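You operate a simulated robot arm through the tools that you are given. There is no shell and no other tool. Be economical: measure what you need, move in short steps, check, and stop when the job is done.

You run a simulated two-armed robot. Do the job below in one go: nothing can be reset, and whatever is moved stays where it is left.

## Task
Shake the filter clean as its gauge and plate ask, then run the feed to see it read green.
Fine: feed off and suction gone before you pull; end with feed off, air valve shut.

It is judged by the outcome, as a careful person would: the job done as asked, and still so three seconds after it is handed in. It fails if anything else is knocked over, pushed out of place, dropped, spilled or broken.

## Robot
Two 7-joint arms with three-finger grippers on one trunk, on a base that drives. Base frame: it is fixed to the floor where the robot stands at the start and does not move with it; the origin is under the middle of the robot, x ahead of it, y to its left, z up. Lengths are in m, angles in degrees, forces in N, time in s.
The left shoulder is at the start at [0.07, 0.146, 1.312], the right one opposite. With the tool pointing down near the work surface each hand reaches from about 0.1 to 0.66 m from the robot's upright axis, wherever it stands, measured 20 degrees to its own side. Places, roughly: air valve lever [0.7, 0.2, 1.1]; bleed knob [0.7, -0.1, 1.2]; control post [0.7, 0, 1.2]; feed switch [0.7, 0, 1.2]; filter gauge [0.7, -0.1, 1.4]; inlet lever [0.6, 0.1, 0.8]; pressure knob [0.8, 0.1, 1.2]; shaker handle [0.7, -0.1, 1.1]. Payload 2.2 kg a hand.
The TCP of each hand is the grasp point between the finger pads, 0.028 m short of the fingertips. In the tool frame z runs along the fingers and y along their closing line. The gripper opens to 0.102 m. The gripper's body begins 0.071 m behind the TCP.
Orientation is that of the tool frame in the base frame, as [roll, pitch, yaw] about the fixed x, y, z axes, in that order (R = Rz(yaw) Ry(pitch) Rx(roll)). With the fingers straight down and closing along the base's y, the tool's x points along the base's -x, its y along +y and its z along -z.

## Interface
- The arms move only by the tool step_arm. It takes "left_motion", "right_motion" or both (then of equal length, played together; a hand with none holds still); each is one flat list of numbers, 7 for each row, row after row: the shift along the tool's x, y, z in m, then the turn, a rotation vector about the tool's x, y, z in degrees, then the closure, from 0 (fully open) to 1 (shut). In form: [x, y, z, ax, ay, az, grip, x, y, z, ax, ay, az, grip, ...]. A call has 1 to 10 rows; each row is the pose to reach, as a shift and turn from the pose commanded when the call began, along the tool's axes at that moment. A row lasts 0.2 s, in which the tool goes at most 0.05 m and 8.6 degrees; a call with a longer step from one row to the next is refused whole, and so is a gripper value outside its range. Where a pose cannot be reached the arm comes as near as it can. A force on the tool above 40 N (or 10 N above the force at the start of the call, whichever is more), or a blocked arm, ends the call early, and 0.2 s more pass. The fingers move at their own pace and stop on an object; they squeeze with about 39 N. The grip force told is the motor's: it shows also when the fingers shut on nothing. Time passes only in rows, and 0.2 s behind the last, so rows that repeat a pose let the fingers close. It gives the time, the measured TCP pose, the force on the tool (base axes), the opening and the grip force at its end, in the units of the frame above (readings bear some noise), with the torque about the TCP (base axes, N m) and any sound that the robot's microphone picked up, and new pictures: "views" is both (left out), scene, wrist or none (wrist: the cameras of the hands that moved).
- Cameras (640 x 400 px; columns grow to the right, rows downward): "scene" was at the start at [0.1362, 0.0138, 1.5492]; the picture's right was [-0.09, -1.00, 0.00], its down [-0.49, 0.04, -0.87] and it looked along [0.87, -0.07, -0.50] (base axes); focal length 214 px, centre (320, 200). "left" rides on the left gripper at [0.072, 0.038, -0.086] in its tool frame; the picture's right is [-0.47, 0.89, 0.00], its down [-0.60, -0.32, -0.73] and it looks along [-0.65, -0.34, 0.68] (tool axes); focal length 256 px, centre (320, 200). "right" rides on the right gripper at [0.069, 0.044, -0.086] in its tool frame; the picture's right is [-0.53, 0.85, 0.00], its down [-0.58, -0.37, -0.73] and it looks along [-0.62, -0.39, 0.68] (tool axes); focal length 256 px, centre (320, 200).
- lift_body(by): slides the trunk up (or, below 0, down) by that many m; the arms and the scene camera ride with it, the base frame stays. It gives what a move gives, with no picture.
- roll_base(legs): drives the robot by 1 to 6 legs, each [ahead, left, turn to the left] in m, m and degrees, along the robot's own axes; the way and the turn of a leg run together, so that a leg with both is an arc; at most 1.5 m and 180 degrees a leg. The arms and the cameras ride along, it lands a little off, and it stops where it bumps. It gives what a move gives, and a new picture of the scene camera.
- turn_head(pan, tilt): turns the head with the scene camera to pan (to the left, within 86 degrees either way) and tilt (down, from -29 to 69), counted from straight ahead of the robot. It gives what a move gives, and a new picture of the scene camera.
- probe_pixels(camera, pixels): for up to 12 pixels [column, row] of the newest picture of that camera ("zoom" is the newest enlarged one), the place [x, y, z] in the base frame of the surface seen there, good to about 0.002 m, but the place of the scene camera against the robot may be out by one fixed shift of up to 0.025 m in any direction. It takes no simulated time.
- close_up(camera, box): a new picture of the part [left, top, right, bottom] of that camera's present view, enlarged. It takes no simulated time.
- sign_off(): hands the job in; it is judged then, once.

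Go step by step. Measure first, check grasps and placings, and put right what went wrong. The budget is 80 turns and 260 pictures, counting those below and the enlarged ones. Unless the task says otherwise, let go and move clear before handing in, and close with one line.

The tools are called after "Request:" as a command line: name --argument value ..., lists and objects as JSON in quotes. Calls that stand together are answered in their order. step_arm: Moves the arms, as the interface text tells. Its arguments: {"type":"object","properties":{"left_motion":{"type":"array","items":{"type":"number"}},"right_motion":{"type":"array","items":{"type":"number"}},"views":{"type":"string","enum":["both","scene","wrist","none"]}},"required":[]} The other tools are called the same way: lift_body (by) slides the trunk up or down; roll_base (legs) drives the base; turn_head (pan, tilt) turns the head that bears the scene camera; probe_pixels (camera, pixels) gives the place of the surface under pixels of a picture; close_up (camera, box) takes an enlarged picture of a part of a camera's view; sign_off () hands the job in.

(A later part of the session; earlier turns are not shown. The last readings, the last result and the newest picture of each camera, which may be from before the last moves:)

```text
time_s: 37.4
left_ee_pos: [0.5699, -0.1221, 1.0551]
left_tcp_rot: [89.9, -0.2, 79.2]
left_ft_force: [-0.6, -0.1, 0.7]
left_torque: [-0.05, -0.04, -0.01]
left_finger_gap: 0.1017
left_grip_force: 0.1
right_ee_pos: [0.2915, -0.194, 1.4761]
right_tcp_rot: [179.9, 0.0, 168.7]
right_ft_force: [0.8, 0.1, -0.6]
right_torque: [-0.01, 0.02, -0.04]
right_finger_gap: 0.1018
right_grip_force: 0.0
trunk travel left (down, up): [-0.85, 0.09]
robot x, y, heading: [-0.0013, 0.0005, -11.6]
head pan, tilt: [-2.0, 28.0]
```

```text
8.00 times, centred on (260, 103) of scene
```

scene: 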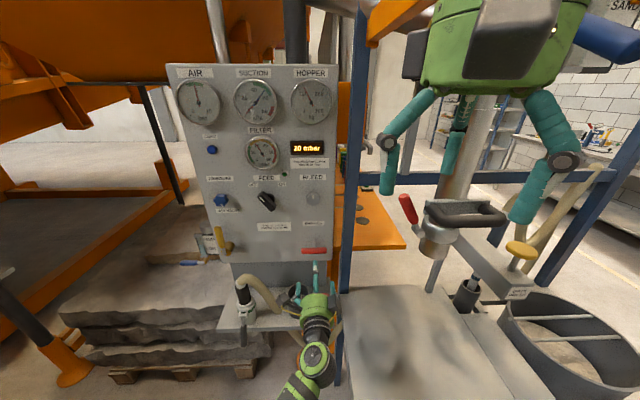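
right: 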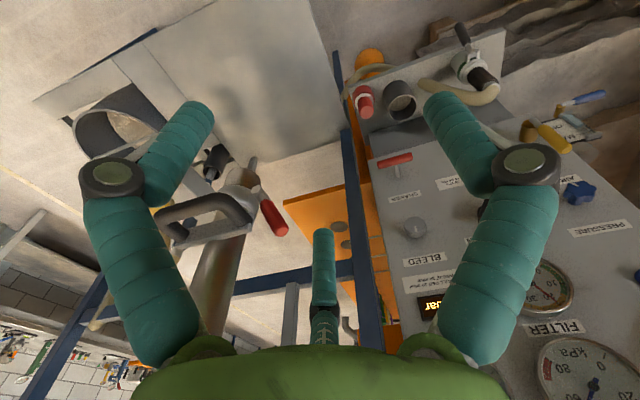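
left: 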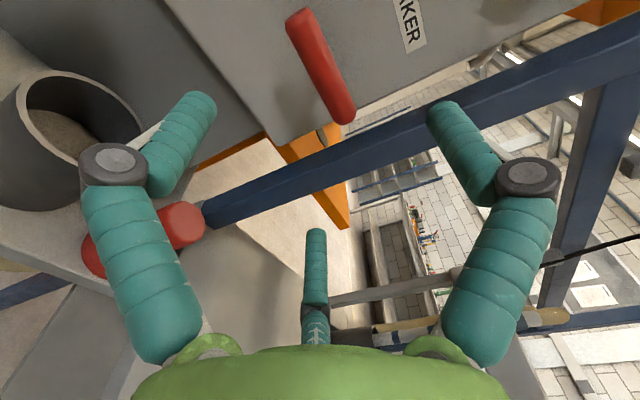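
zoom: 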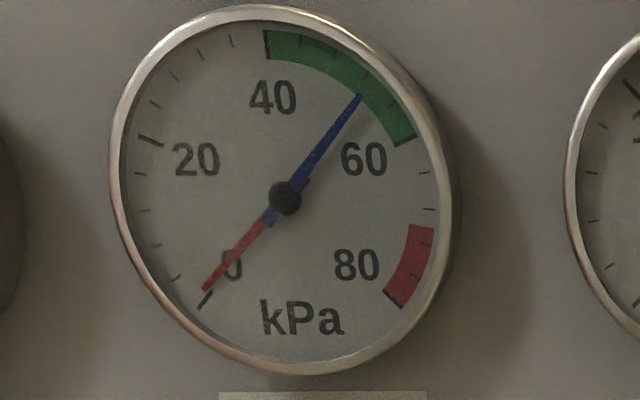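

The suction needle is at zero, and the bar centre is at L≈−0.0075, z≈1.0625. I'll advance around the bar with the jaws open, then close gently.

Request:
step_arm --left_motion '[0.003, 0, 0.03, 0, 0, 0, 0, 0.006, 0, 0.06, 0, 0, 0, 0, 0.006, 0, 0.09, 0, 0, 0, 0, 0.006, 0, 0.117, 0, 0, 0, 0, 0.006, 0, 0.117, 0, 0, 0, 0.3, 0.006, 0, 0.117, 0, 0, 0, 0.5]'

Request:
close_up --camera "left" --box '[180, 20, 460, 240]'

Request:
close_up --camera "scene" --box '[270, 220, 350, 280]'

```text
time_s: 38.8
left_ee_pos: [0.6881, -0.1356, 1.0558]
left_tcp_rot: [89.8, -0.1, 79.2]
left_ft_force: [0.3, 0.5, 1.3]
left_torque: [-0.01, 0.01, -0.02]
left_finger_gap: 0.0509
left_grip_force: 0.0
right_ee_pos: [0.2914, -0.1925, 1.4753]
right_tcp_rot: [179.9, -0.1, 168.8]
right_ft_force: [-0.9, -0.9, 0.1]
right_torque: [0.01, 0.0, 0.01]
right_finger_gap: 0.1021
right_grip_force: 0.1
trunk travel left (down, up): [-0.85, 0.09]
robot x, y, heading: [-0.0007, 0.0014, -11.3]
head pan, tilt: [-2.0, 28.0]
```

scene: 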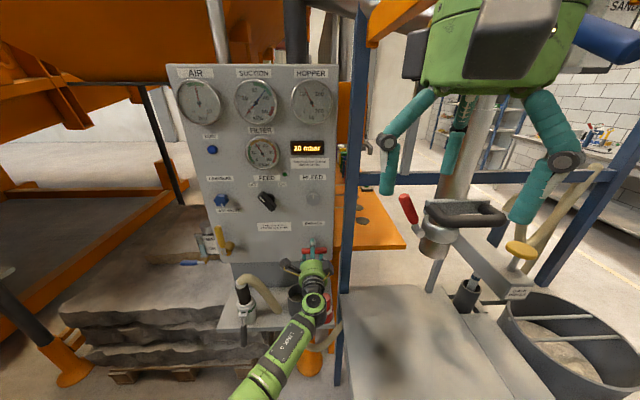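
left: 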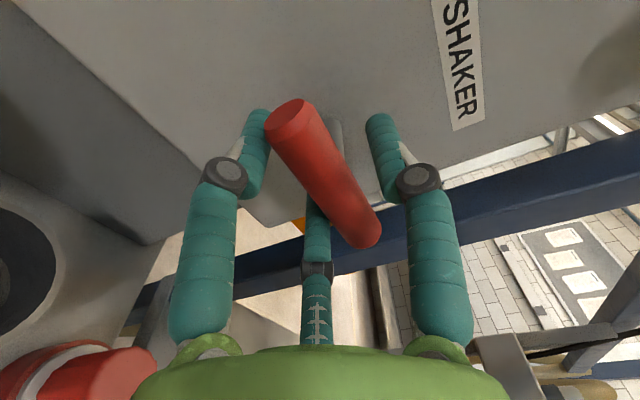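

```text
1.82 times, centred on (320, 130) of left
```

zoom: 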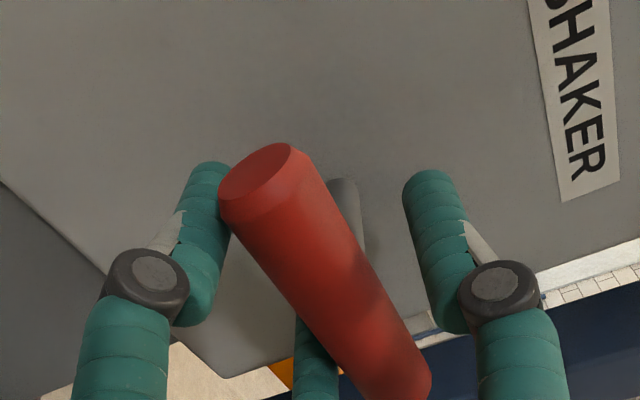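

```text
6.67 times, centred on (310, 250) of scene
```

zoom: 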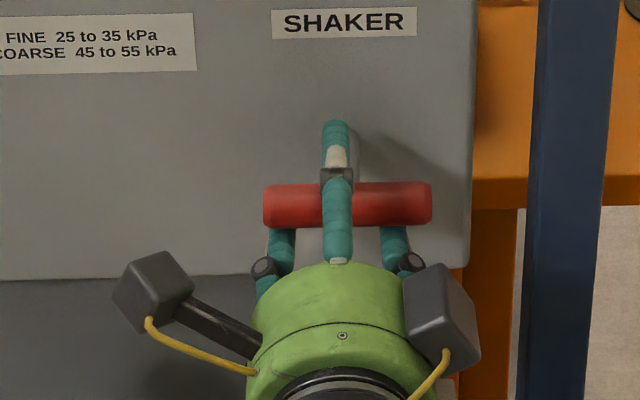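

The bar is straddled well, with one jaw above and two below. I'll close.

Request:
step_arm --left_motion '[0, 0, 0, 0, 0, 0, 0.6, 0, 0, 0, 0, 0, 0, 0.7, 0, 0, 0, 0, 0, 0, 0.8, 0, 0, 0, 0, 0, 0, 0.9, 0, 0, 0, 0, 0, 0, 1, 0, 0, 0, 0, 0, 0, 1]'

Request:
close_up --camera "scene" --box '[226, 74, 336, 174]'

```text
time_s: 40.1
left_ee_pos: [0.6877, -0.1365, 1.0541]
left_tcp_rot: [90.0, -0.1, 79.4]
left_ft_force: [-0.4, 2.9, -4.7]
left_torque: [-0.07, 0.03, 0.16]
left_finger_gap: 0.0311
left_grip_force: 44.9
right_ee_pos: [0.2918, -0.1921, 1.4749]
right_tcp_rot: [179.9, 0.0, 168.8]
right_ft_force: [0.9, 0.1, 0.3]
right_torque: [0.05, 0.02, -0.01]
right_finger_gap: 0.1019
right_grip_force: 0.1
trunk travel left (down, up): [-0.85, 0.09]
robot x, y, heading: [-0.0012, -0.0026, -11.6]
head pan, tilt: [-2.0, 28.0]
```

scene: 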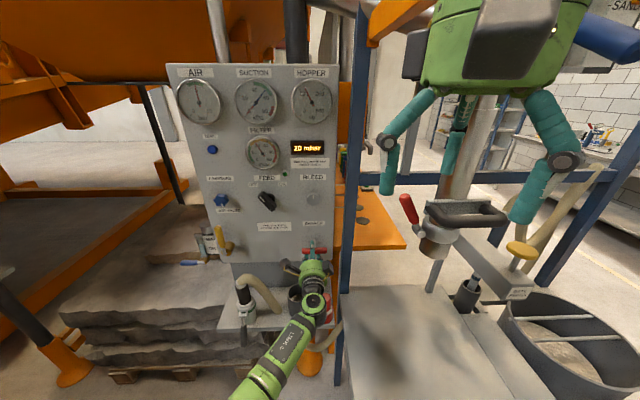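
left: 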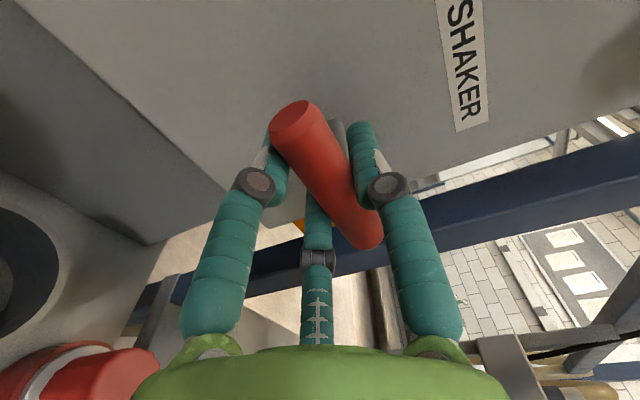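

```text
4.00 times, centred on (281, 124) of scene
```

zoom: 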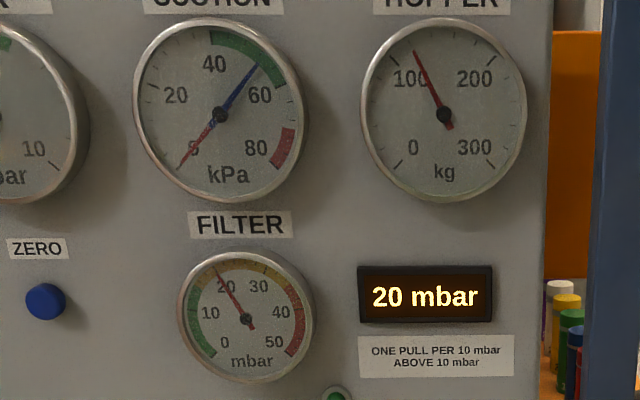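

The grip is firm and suction reads 0. I'll make one slow pull straight out.

Request:
step_arm --left_motion '[0, 0, -0.01, 0, 0, 0, 1, 0, 0, -0.02, 0, 0, 0, 1, 0, 0, -0.03, 0, 0, 0, 1, 0, 0, -0.04, 0, 0, 0, 1, 0, 0, -0.05, 0, 0, 0, 1, 0, 0, -0.06, 0, 0, 0, 1, 0, 0, -0.06, 0, 0, 0, 1]'

Request:
close_up --camera "scene" --box '[226, 74, 336, 174]'

```text
time_s: 41.5
left_ee_pos: [0.6436, -0.127, 1.0539]
left_tcp_rot: [89.9, -0.2, 79.3]
left_ft_force: [34.4, -7.0, -7.6]
left_torque: [-0.22, 0.28, -1.62]
left_finger_gap: 0.031
left_grip_force: 44.7
right_ee_pos: [0.3028, -0.1968, 1.4724]
right_tcp_rot: [179.8, -0.6, 168.7]
right_ft_force: [-0.7, -0.8, -0.3]
right_torque: [0.0, -0.01, 0.01]
right_finger_gap: 0.1021
right_grip_force: 0.0
trunk travel left (down, up): [-0.85, 0.09]
robot x, y, heading: [0.0018, -0.0023, -11.4]
head pan, tilt: [-2.0, 28.0]
stopped in row 6 (left hand): the force on the tool passed its limit at 49 N (the readings are from after the stop); the commanded pose is now the measured one
```

scene: 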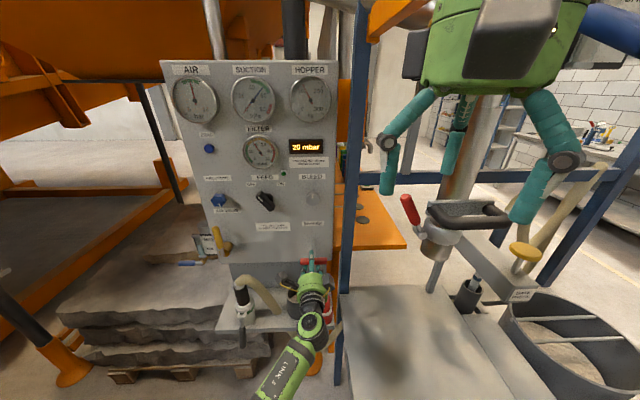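
left: 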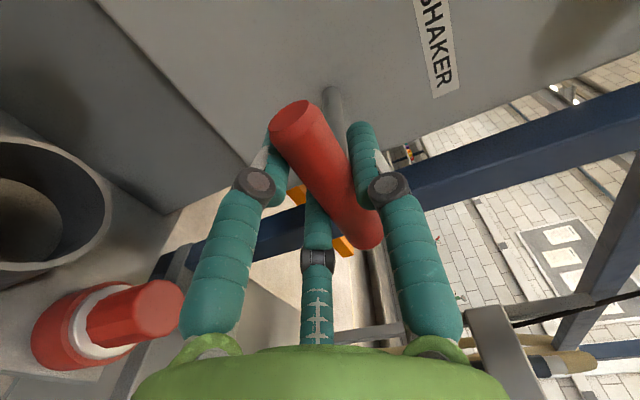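

```text
4.00 times, centred on (281, 124) of scene
```

zoom: 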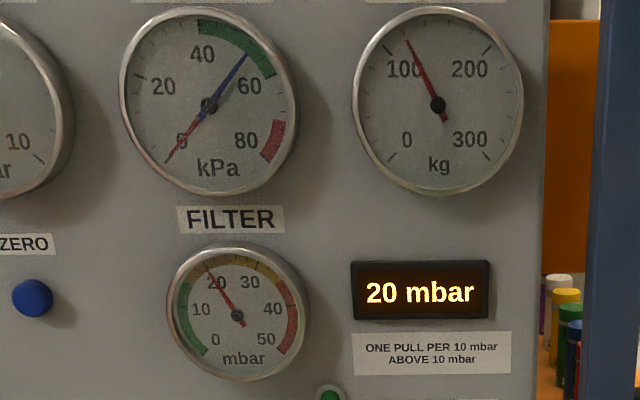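

The handle has come out 4.5 cm and stopped at 49 N, either the end stop or a stiff spring. While holding, I'll ease out slightly more to see whether it is the end of travel.

Request:
step_arm --left_motion '[0, 0, -0.003, 0, 0, 0, 1, 0, 0, -0.006, 0, 0, 0, 1, 0, 0, -0.006, 0, 0, 0, 1]' --views "none"

Request:
close_up --camera "scene" --box '[226, 74, 336, 174]'

```text
time_s: 42.0
left_ee_pos: [0.6444, -0.1265, 1.0546]
left_tcp_rot: [90.0, -0.2, 79.3]
left_ft_force: [37.0, -11.2, -8.9]
left_torque: [-0.09, 0.35, -1.12]
left_finger_gap: 0.0313
left_grip_force: 45.0
right_ee_pos: [0.3056, -0.1998, 1.4712]
right_tcp_rot: [179.7, -0.6, 168.6]
right_ft_force: [-0.8, -0.8, 0.3]
right_torque: [0.02, -0.01, 0.0]
right_finger_gap: 0.102
right_grip_force: 0.0
trunk travel left (down, up): [-0.85, 0.09]
robot x, y, heading: [0.0007, -0.0021, -11.7]
head pan, tilt: [-2.0, 28.0]
stopped in row 2 (left hand): the force on the tool passed its limit at 49 N (the readings are from after the stop); the commanded pose is now the measured one
```

```text
4.00 times, centred on (281, 124) of scene
```

zoom: 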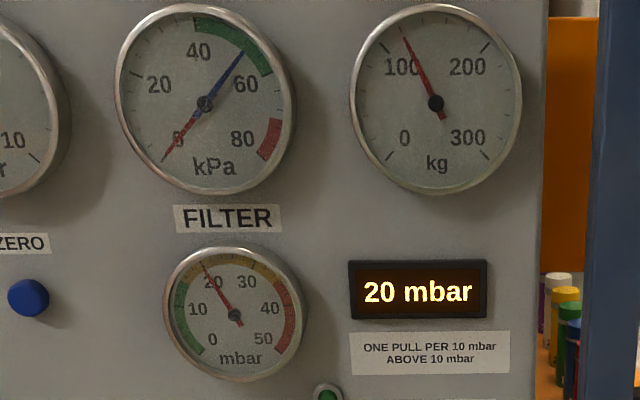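

It moved no further at 49 N, so that is the end stop and the pull is complete. I'll guide the handle back in 4.4 cm and let go.

Request:
step_arm --left_motion '[0, 0, 0.009, 0, 0, 0, 1, 0, 0, 0.018, 0, 0, 0, 1, 0, 0, 0.027, 0, 0, 0, 1, 0, 0, 0.036, 0, 0, 0, 1, 0, 0, 0.044, 0, 0, 0, 1, 0, 0, 0.044, 0, 0, 0, 1]' --views "wrist"

Request:
close_up --camera "scene" --box '[226, 74, 336, 174]'

```text
time_s: 43.5
left_ee_pos: [0.6781, -0.1341, 1.0539]
left_tcp_rot: [90.0, -0.2, 79.3]
left_ft_force: [-1.2, -3.9, -24.2]
left_torque: [-0.23, 0.04, -0.14]
left_finger_gap: 0.0308
left_grip_force: 44.9
right_ee_pos: [0.2967, -0.1966, 1.4739]
right_tcp_rot: [179.8, -0.3, 168.7]
right_ft_force: [-0.6, -0.4, 0.0]
right_torque: [0.03, 0.0, 0.03]
right_finger_gap: 0.1021
right_grip_force: 0.1
trunk travel left (down, up): [-0.85, 0.09]
robot x, y, heading: [0.0013, -0.0032, -11.4]
head pan, tilt: [-2.0, 28.0]
```

left: 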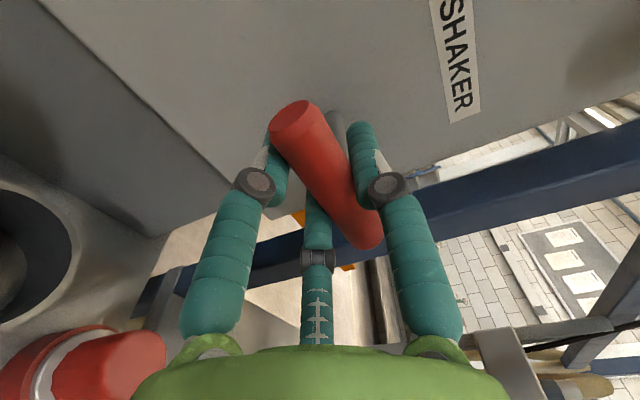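

```text
4.00 times, centred on (281, 124) of scene
```

zoom: 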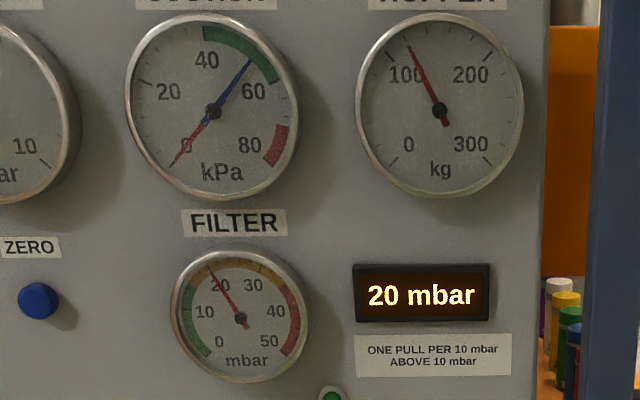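

The handle is still about 1 cm short of its rest position. I'll push it the rest of the way.

Request:
step_arm --left_motion '[0, 0, 0.005, 0, 0, 0, 1, 0, 0, 0.01, 0, 0, 0, 1, 0, 0, 0.013, 0, 0, 0, 1, 0, 0, 0.013, 0, 0, 0, 1]' --views "none"

Request:
close_up --camera "scene" --box '[226, 74, 336, 174]'

```text
time_s: 44.5
left_ee_pos: [0.6882, -0.1361, 1.055]
left_tcp_rot: [89.9, -0.2, 79.3]
left_ft_force: [-9.1, -2.8, -24.5]
left_torque: [-0.22, 0.0, -0.03]
left_finger_gap: 0.0312
left_grip_force: 44.6
right_ee_pos: [0.2946, -0.1954, 1.4741]
right_tcp_rot: [179.8, -0.1, 168.7]
right_ft_force: [0.2, 0.2, 0.7]
right_torque: [-0.01, 0.01, -0.05]
right_finger_gap: 0.1019
right_grip_force: 0.1
trunk travel left (down, up): [-0.85, 0.09]
robot x, y, heading: [-0.0, 0.0029, -11.0]
head pan, tilt: [-2.0, 28.0]
```

```text
4.00 times, centred on (281, 124) of scene
```

zoom: 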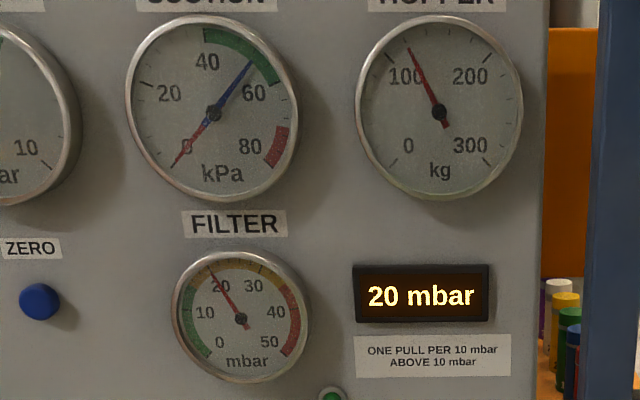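

The handle is back home. The display still holds 20, probably latched until the feed runs. I'll open and back off.

Request:
step_arm --left_motion '[0, 0, 0, 0, 0, 0, 0.5, 0, 0, 0, 0, 0, 0, 0, 0, 0, 0, 0, 0, 0, 0, 0, 0, -0.03, 0, 0, 0, 0, 0, 0, -0.07, 0, 0, 0, 0, 0, 0, -0.11, 0, 0, 0, 0.5, 0, 0, -0.11, 0, 0, 0, 1, 0, 0, -0.11, 0, 0, 0, 1]'

Request:
close_up --camera "scene" --box '[180, 74, 340, 264]'

```text
time_s: 46.2
left_ee_pos: [0.5813, -0.1131, 1.0609]
left_tcp_rot: [89.1, 0.0, 79.3]
left_ft_force: [-0.1, 0.7, -1.1]
left_torque: [0.01, -0.01, 0.01]
left_finger_gap: 0.002
left_grip_force: 31.1
right_ee_pos: [0.2912, -0.1933, 1.4758]
right_tcp_rot: [179.9, -0.1, 168.6]
right_ft_force: [0.0, 0.2, 0.3]
right_torque: [-0.01, 0.02, -0.02]
right_finger_gap: 0.1021
right_grip_force: 0.0
trunk travel left (down, up): [-0.85, 0.09]
robot x, y, heading: [-0.002, 0.0014, -11.2]
head pan, tilt: [-2.0, 28.0]
```

scene: 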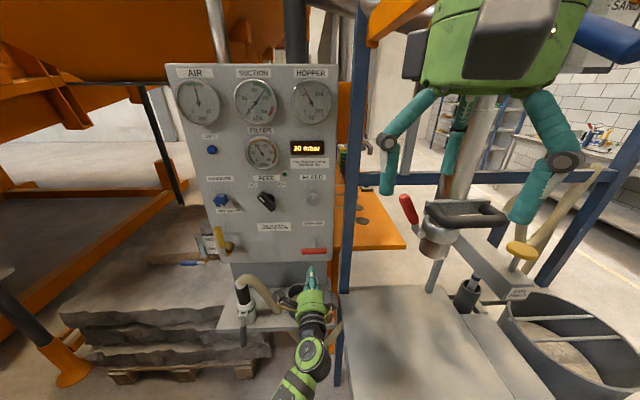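
left: 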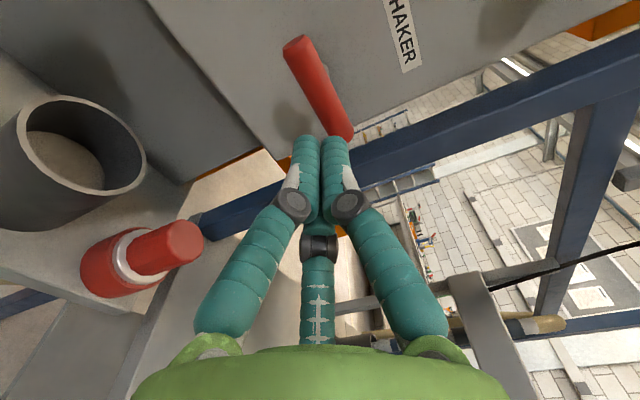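

```text
2.11 times, centred on (260, 169) of scene
```

zoom: 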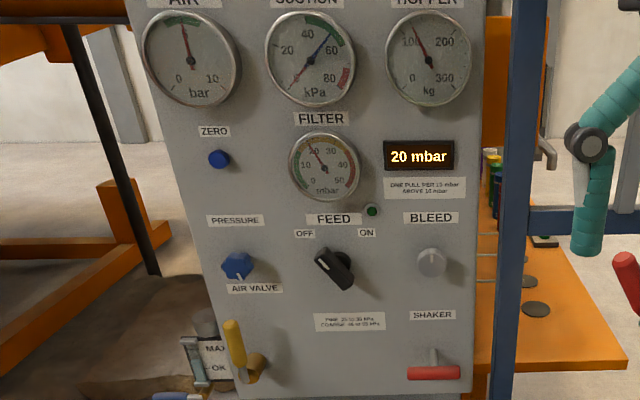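

Everything is at rest, with feed OFF. To run the feed, I'll bring the closed jaws to the left side of the switch's tip at standoff.

Request:
step_arm --left_motion '[0.0283, 0.0297, 0, 0, 0, 0, 1, 0.0567, 0.0593, 0, 0, 0, 0, 1, 0.085, 0.089, 0.01, 0, 0, 0, 1, 0.1133, 0.1187, 0.02, 0, 0, 0, 1, 0.1417, 0.1483, 0.035, 0, 0, 0, 1, 0.17, 0.178, 0.05, 0, 0, 0, 1, 0.17, 0.178, 0.05, 0, 0, 0, 1]'

Request:
close_up --camera "scene" --box '[190, 150, 340, 240]'

```text
time_s: 47.9
left_ee_pos: [0.6587, 0.0417, 1.2425]
left_tcp_rot: [89.2, -0.1, 79.3]
left_ft_force: [-0.1, -0.6, 0.1]
left_torque: [0.05, -0.04, 0.0]
left_finger_gap: 0.0019
left_grip_force: 31.4
right_ee_pos: [0.2915, -0.1949, 1.4761]
right_tcp_rot: [179.9, 0.0, 168.6]
right_ft_force: [0.1, -0.4, 0.3]
right_torque: [-0.01, -0.01, 0.01]
right_finger_gap: 0.1021
right_grip_force: 0.0
trunk travel left (down, up): [-0.85, 0.09]
robot x, y, heading: [0.0006, 0.0001, -11.3]
head pan, tilt: [-2.0, 28.0]
```

scene: 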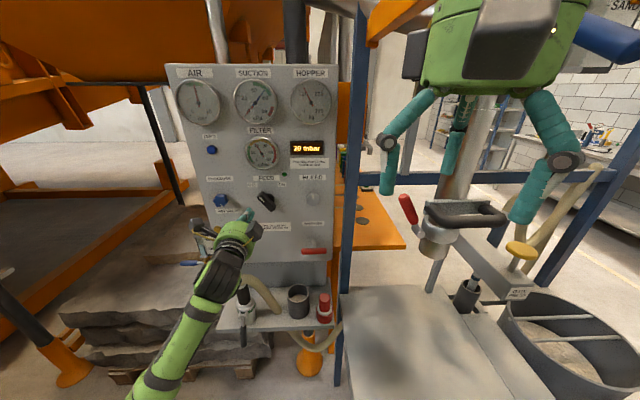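
left: 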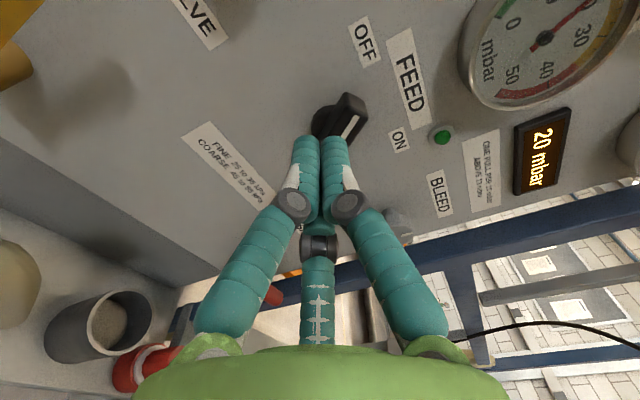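

```text
4.27 times, centred on (265, 195) of scene
```

zoom: 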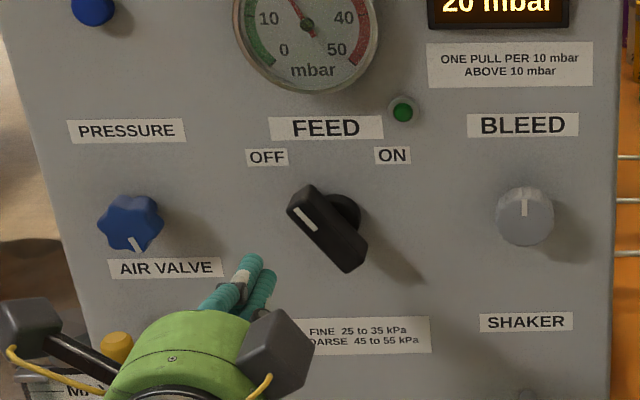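

I'm at standoff just left of the tip. I'll advance with a bit more clearance and push the tip along the arc to ON.

Request:
step_arm --left_motion '[0.012, -0.003, 0.03, 0, 0, 0, 1, 0.012, -0.003, 0.063, 0, 0, 0, 1, -0.0071, 0.002, 0.063, 0, 0, 0, 1, -0.0091, 0.0085, 0.063, 0, 0, 0, 1, -0.0125, 0.0144, 0.063, 0, 0, 0, 1, -0.017, 0.0195, 0.063, 0, 0, 0, 1, -0.0225, 0.0236, 0.063, 0, 0, 0, 1, -0.0287, 0.0263, 0.063, 0, 0, 0, 1, -0.0353, 0.0278, 0.063, 0, 0, 0, 1, -0.0387, 0.028, 0.063, 0, 0, 0, 1]'

Request:
close_up --camera "scene" --box '[180, 74, 340, 264]'

```text
time_s: 50.0
left_ee_pos: [0.7135, 0.0006, 1.2709]
left_tcp_rot: [89.1, 0.1, 79.7]
left_ft_force: [1.5, 11.1, 3.2]
left_torque: [0.01, -0.14, 0.11]
left_finger_gap: 0.002
left_grip_force: 31.3
right_ee_pos: [0.2917, -0.1888, 1.4753]
right_tcp_rot: [-180.0, 0.0, 168.6]
right_ft_force: [-0.3, -0.6, -0.1]
right_torque: [-0.03, -0.02, -0.02]
right_finger_gap: 0.1021
right_grip_force: 0.1
trunk travel left (down, up): [-0.85, 0.09]
robot x, y, heading: [-0.002, -0.0005, -11.3]
head pan, tilt: [-2.0, 28.0]
```

scene: 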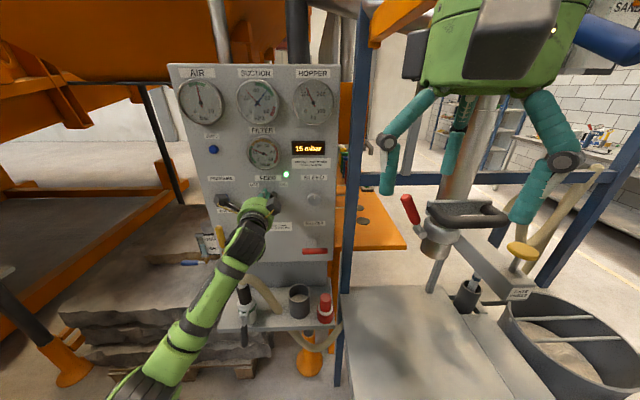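
left: 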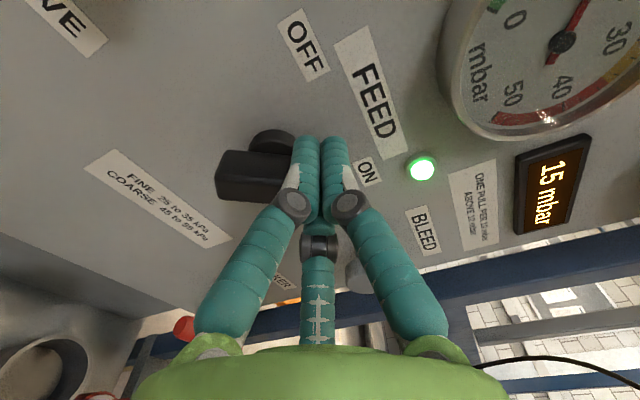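

```text
2.11 times, centred on (260, 169) of scene
```

zoom: 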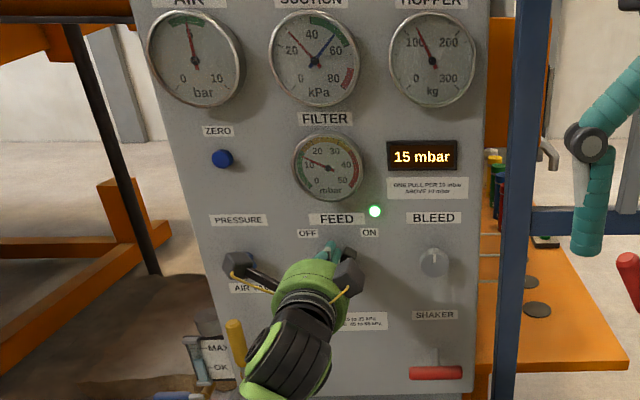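

The LED is on and the display is falling (15 mbar) as suction builds. I'll back the hand off and let it settle.

Request:
step_arm --left_motion '[0.008, 0, 0, 0, 0, 0, 1, 0.008, 0, -0.03, 0, 0, 0, 1, 0.008, 0, -0.06, 0, 0, 0, 1, 0.008, -0.02, -0.06, 0, 0, 0, 1, 0.008, -0.05, -0.06, 0, 0, 0, 1, 0.008, -0.05, -0.06, 0, 0, 0, 1, 0.008, -0.05, -0.06, 0, 0, 0, 1, 0.008, -0.05, -0.06, 0, 0, 0, 1]'

Request:
close_up --camera "scene" --box '[180, 74, 340, 264]'

Request:
close_up --camera "scene" --box '[230, 74, 330, 174]'

```text
time_s: 51.9
left_ee_pos: [0.6567, 0.014, 1.2174]
left_tcp_rot: [89.3, 0.0, 79.4]
left_ft_force: [-0.6, -0.3, -0.1]
left_torque: [-0.01, -0.01, 0.0]
left_finger_gap: 0.0018
left_grip_force: 31.0
right_ee_pos: [0.2929, -0.1928, 1.4754]
right_tcp_rot: [179.9, 0.0, 168.6]
right_ft_force: [-0.3, -0.9, 0.2]
right_torque: [-0.02, 0.02, -0.03]
right_finger_gap: 0.102
right_grip_force: 0.1
trunk travel left (down, up): [-0.85, 0.09]
robot x, y, heading: [0.0006, -0.0026, -11.5]
head pan, tilt: [-2.0, 28.0]
```

scene: 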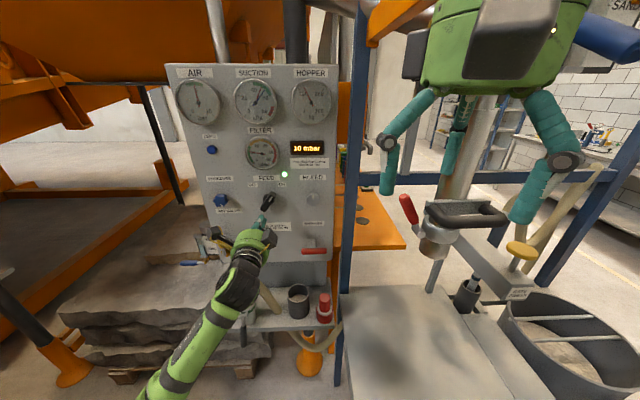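
left: 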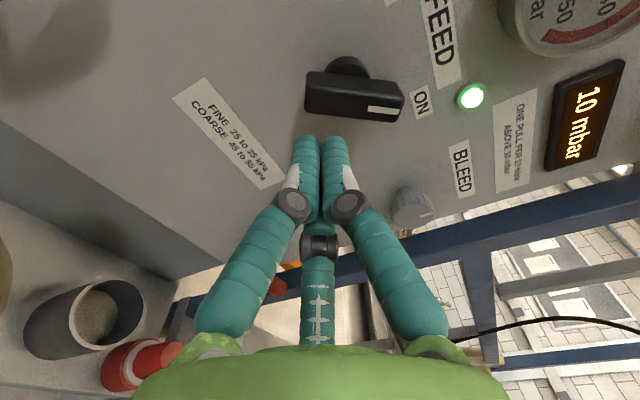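

```text
2.11 times, centred on (260, 169) of scene
```

zoom: 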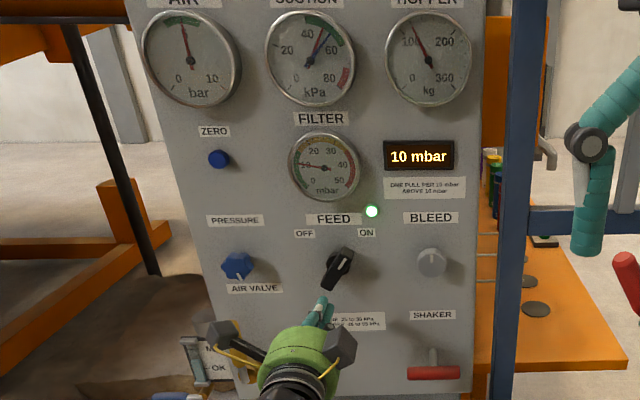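

```text
4.00 times, centred on (280, 124) of scene
```

zoom: 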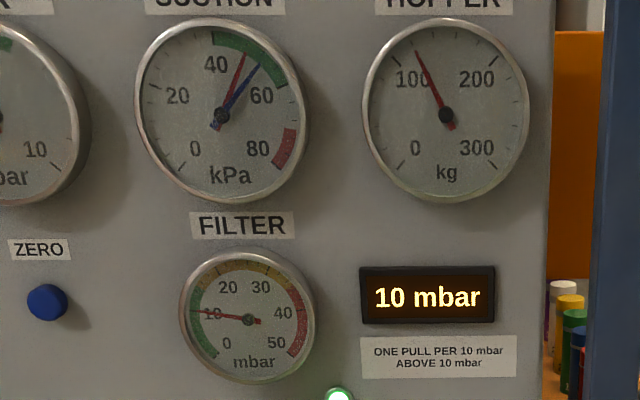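

The filter reads 10 mbar, in the green, with the feed running. Next I'll position the closed jaws to the right of the switch's tip, ready to turn it off.

Request:
step_arm --left_motion '[-0.031, 0.009, 0, 0, 0, 0, 1, -0.0614, 0.0186, 0, 0, 0, 0, 1, -0.0614, 0.0186, 0.03, 0, 0, 0, 1, -0.0614, 0.0186, 0.0594, 0, 0, 0, 1, -0.0614, 0.0186, 0.0594, 0, 0, 0, 1]'

Request:
close_up --camera "scene" --box '[230, 74, 330, 174]'

```text
time_s: 53.0
left_ee_pos: [0.7038, -0.0588, 1.2386]
left_tcp_rot: [89.2, 0.0, 79.3]
left_ft_force: [-0.8, 0.4, -0.1]
left_torque: [0.03, -0.02, 0.02]
left_finger_gap: 0.002
left_grip_force: 32.2
right_ee_pos: [0.2908, -0.1939, 1.4755]
right_tcp_rot: [179.8, 0.0, 168.6]
right_ft_force: [-0.6, -0.7, 0.1]
right_torque: [0.03, -0.01, 0.03]
right_finger_gap: 0.1021
right_grip_force: 0.1
trunk travel left (down, up): [-0.85, 0.09]
robot x, y, heading: [-0.003, -0.0006, -11.8]
head pan, tilt: [-2.0, 28.0]
```

scene: 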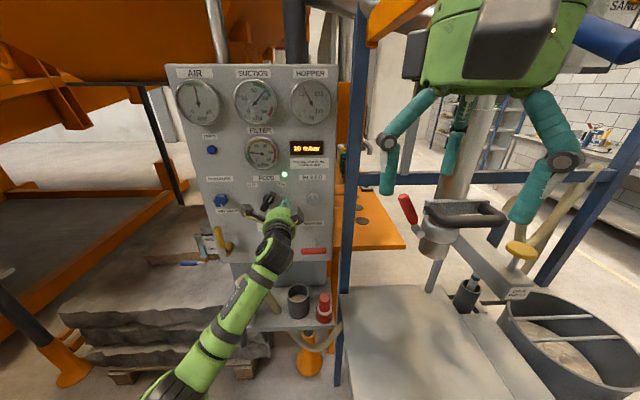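
left: 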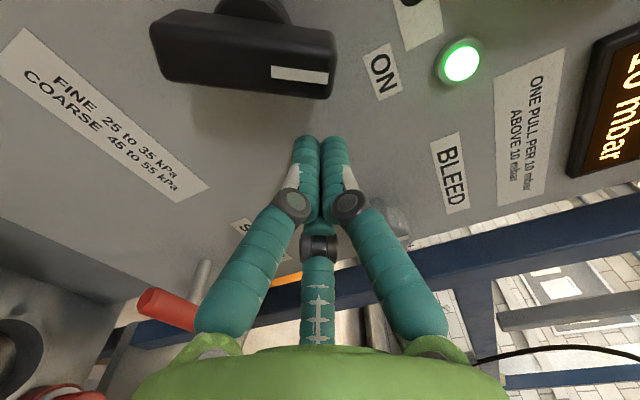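

```text
4.00 times, centred on (280, 124) of scene
```

zoom: 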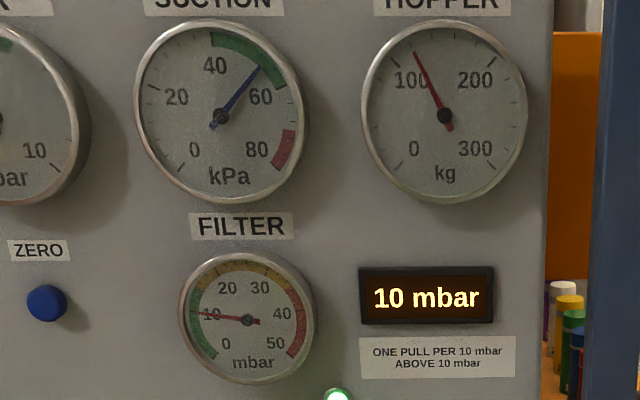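

The gauge holds 10 mbar in the green at full suction. I'll push the switch to OFF and start backing out.

Request:
step_arm --left_motion '[0.0181, 0.0085, 0, 0, 0, 0, 1, 0.0201, 0.015, 0, 0, 0, 0, 1, 0.0235, 0.0209, 0, 0, 0, 0, 1, 0.028, 0.026, 0, 0, 0, 0, 1, 0.0335, 0.0301, 0, 0, 0, 0, 1, 0.0397, 0.0328, 0, 0, 0, 0, 1, 0.0463, 0.0343, 0, 0, 0, 0, 1, 0.0497, 0.0345, 0, 0, 0, 0, 1, 0.042, 0.034, 0, 0, 0, 0, 1, 0.042, 0.034, -0.03, 0, 0, 0, 1]' --views "wrist"

Request:
step_arm --left_motion '[0, 0, -0.04, 0, 0, 0, 1, 0.04, 0, -0.06, 0, 0, 0, 1, 0.08, 0, -0.08, 0, 0, 0, 1, 0.12, -0.01, -0.08, 0, 0, 0, 1]'

Request:
close_up --camera "scene" --box '[180, 74, 340, 264]'

```text
time_s: 55.2
left_ee_pos: [0.6785, -0.0106, 1.2721]
left_tcp_rot: [89.3, -0.1, 79.4]
left_ft_force: [-0.2, 0.6, 0.6]
left_torque: [-0.01, 0.05, 0.04]
left_finger_gap: 0.0021
left_grip_force: 31.1
right_ee_pos: [0.29, -0.1927, 1.4749]
right_tcp_rot: [179.8, 0.1, 168.6]
right_ft_force: [0.0, -0.1, 0.1]
right_torque: [-0.03, -0.02, 0.0]
right_finger_gap: 0.1021
right_grip_force: 0.0
trunk travel left (down, up): [-0.85, 0.09]
robot x, y, heading: [-0.0004, -0.0012, -11.4]
head pan, tilt: [-2.0, 28.0]
```

left: 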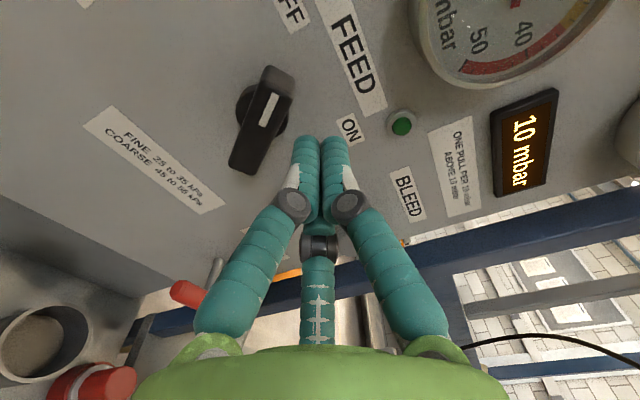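

```text
time_s: 56.2
left_ee_pos: [0.6238, 0.123, 1.2611]
left_tcp_rot: [89.3, 0.1, 79.2]
left_ft_force: [1.2, 0.5, -0.2]
left_torque: [0.01, 0.04, 0.01]
left_finger_gap: 0.002
left_grip_force: 31.4
right_ee_pos: [0.2911, -0.1916, 1.4754]
right_tcp_rot: [-180.0, 0.0, 168.6]
right_ft_force: [0.4, -0.1, 0.2]
right_torque: [0.03, -0.01, -0.02]
right_finger_gap: 0.102
right_grip_force: 0.0
trunk travel left (down, up): [-0.85, 0.09]
robot x, y, heading: [0.0033, -0.0008, -11.6]
head pan, tilt: [-2.0, 28.0]
```

scene: 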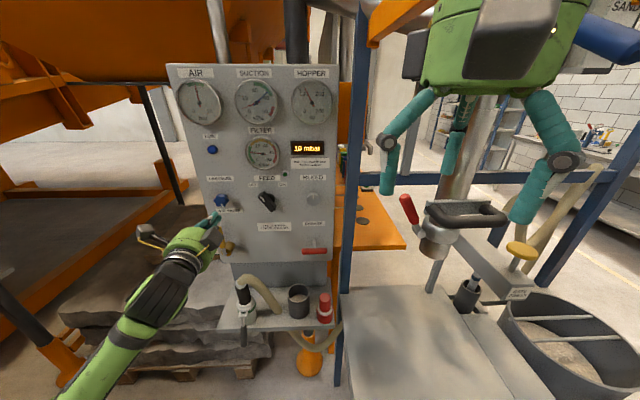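
left: 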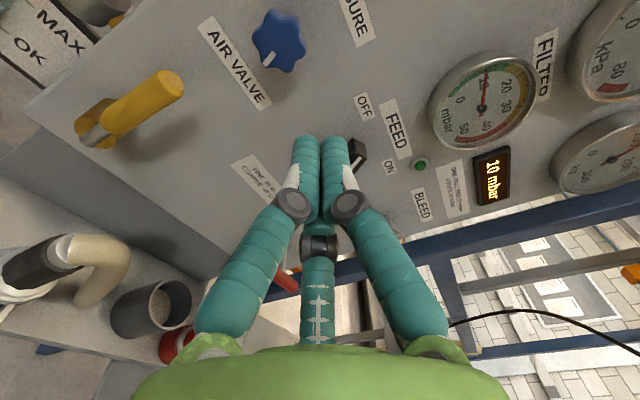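

```text
2.11 times, centred on (260, 169) of scene
```

zoom: 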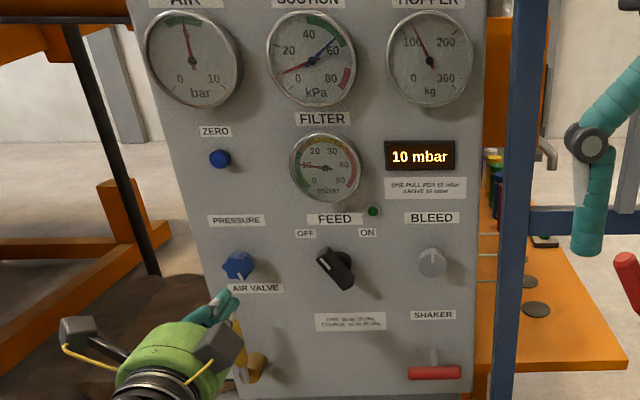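

The feed is off, suction is falling and the reading stays at 10. Now the air valve: its yellow lever shows at (165,90)–(95,130) in the left view, so I'll measure it.

Request:
probe_pixels --camera "left" --pixels '[[170, 85], [150, 95], [125, 112], [100, 130], [90, 118], [82, 122], [60, 110], [160, 140], [130, 80], [92, 138]]'

Request:
close_up --camera "left" --box '[40, 40, 220, 180]'

Request:
close_up --camera "scene" --box '[190, 200, 270, 270]'

```text
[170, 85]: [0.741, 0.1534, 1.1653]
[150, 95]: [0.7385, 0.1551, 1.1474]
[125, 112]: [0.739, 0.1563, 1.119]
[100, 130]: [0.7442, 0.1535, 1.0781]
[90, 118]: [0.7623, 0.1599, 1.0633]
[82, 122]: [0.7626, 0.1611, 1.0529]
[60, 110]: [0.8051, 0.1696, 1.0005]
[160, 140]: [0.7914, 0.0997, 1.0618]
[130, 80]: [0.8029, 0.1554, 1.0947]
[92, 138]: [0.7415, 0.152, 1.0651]
```

```text
2.86 times, centred on (130, 110) of left
```

zoom: 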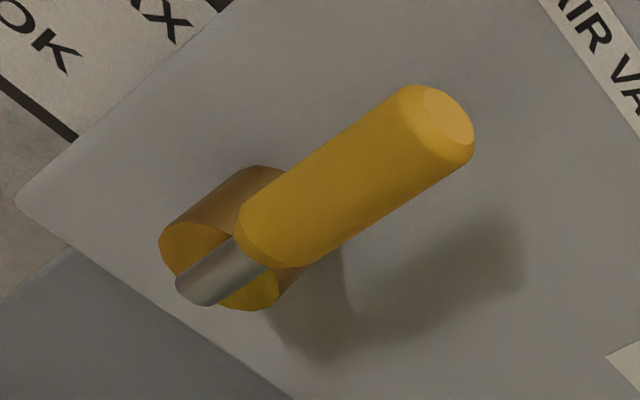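

```text
5.71 times, centred on (230, 235) of scene
```

zoom: 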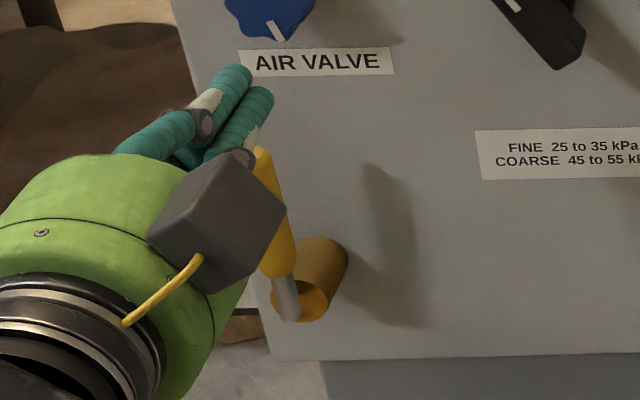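

The lever is upright, with its axis at L≈0.291, tip z≈1.168 and pivot z≈1.068. I'll place the closed jaws at its left side near the tip, to push it clockwise.

Request:
step_arm --left_motion '[0.032, -0.03, 0, 0, 0, 0, 1, 0.064, -0.06, 0, 0, 0, 0, 1, 0.0955, -0.09, 0, 0, 0, 0, 1, 0.0955, -0.118, 0, 0, 0, 0, 1, 0.0955, -0.118, 0.04, 0, 0, 0, 1, 0.0955, -0.118, 0.07, 0, 0, 0, 1, 0.0955, -0.118, 0.097, 0, 0, 0, 1, 0.0955, -0.118, 0.097, 0, 0, 0, 1]'

Request:
close_up --camera "scene" --box '[170, 180, 290, 270]'

```text
time_s: 58.0
left_ee_pos: [0.7405, 0.197, 1.1427]
left_tcp_rot: [89.2, 0.0, 79.4]
left_ft_force: [0.1, 0.7, -0.8]
left_torque: [0.05, 0.0, -0.01]
left_finger_gap: 0.0021
left_grip_force: 31.3
right_ee_pos: [0.2926, -0.193, 1.4761]
right_tcp_rot: [179.9, 0.0, 168.6]
right_ft_force: [-0.1, -0.3, 0.2]
right_torque: [0.03, 0.05, 0.0]
right_finger_gap: 0.102
right_grip_force: 0.2
trunk travel left (down, up): [-0.85, 0.09]
robot x, y, heading: [0.0006, -0.0034, -11.2]
head pan, tilt: [-2.0, 28.0]
```

scene: 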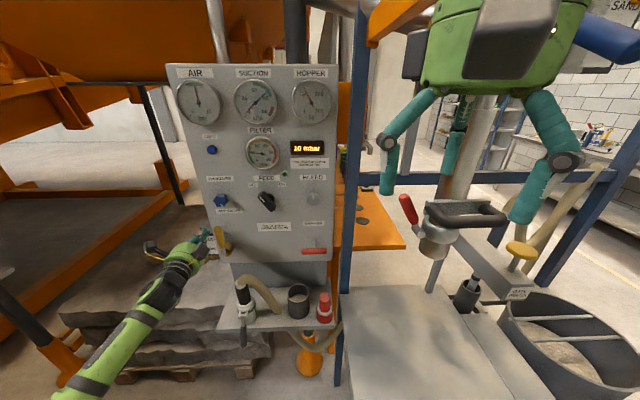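
left: 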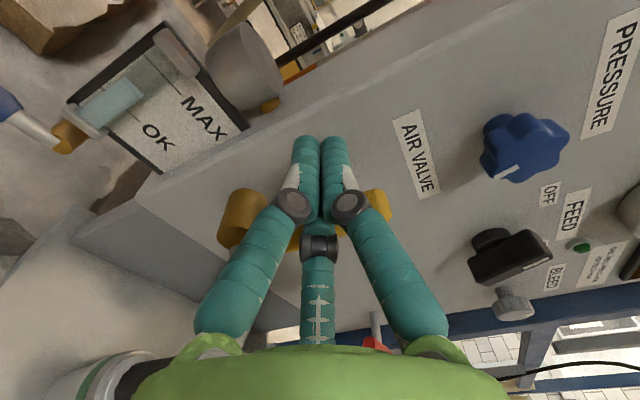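

```text
4.44 times, centred on (230, 225) of scene
```

zoom: 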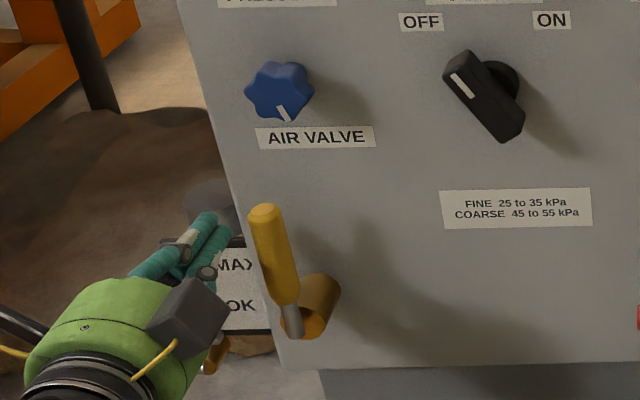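

The jaws are to the left of the yellow lever. I'll swing it clockwise along its arc.

Request:
step_arm --left_motion '[-0.018, 0.0003, 0, 0, 0, 0, 1, -0.0313, 0.0032, 0, 0, 0, 0, 1, -0.0451, 0.0037, 0, 0, 0, 0, 1, -0.0586, 0.0018, 0, 0, 0, 0, 1, -0.0716, -0.0024, 0, 0, 0, 0, 1, -0.0837, -0.0089, 0, 0, 0, 0, 1, -0.0945, -0.0173, 0, 0, 0, 0, 1, -0.1036, -0.0274, 0, 0, 0, 0, 1, -0.1109, -0.039, 0, 0, 0, 0, 1, -0.116, -0.0517, 0, 0, 0, 0, 1]'

Request:
close_up --camera "scene" --box '[170, 60, 340, 270]'

```text
time_s: 60.2
left_ee_pos: [0.7184, 0.0806, 1.0922]
left_tcp_rot: [89.3, 0.0, 79.3]
left_ft_force: [1.3, 0.8, 0.8]
left_torque: [-0.01, 0.04, 0.01]
left_finger_gap: 0.0021
left_grip_force: 31.6
right_ee_pos: [0.2928, -0.1941, 1.4754]
right_tcp_rot: [180.0, 0.1, 168.6]
right_ft_force: [0.0, -0.3, 1.4]
right_torque: [0.03, 0.0, 0.0]
right_finger_gap: 0.1018
right_grip_force: 0.1
trunk travel left (down, up): [-0.85, 0.09]
robot x, y, heading: [0.0013, -0.0015, -11.2]
head pan, tilt: [-2.0, 28.0]
```

scene: 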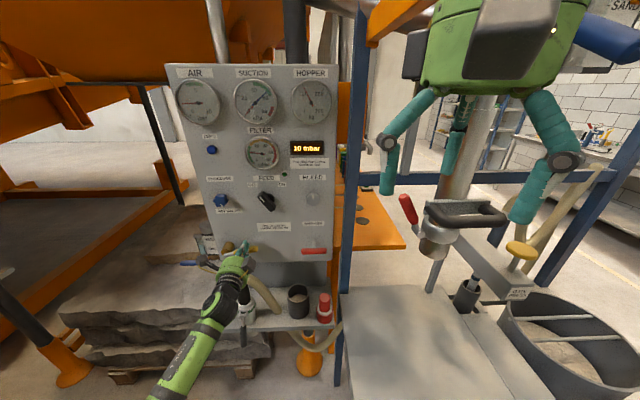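
left: 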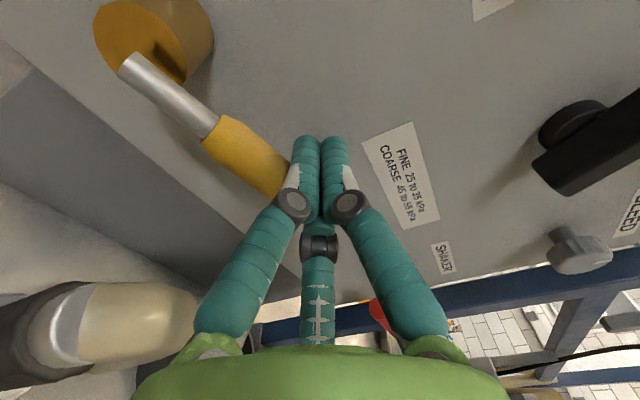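

```text
1.90 times, centred on (255, 165) of scene
```

zoom: 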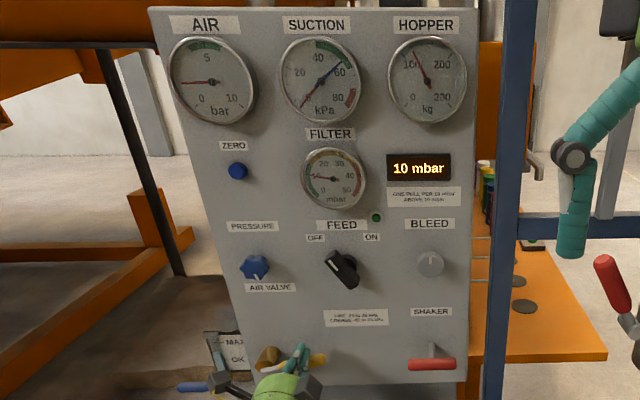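

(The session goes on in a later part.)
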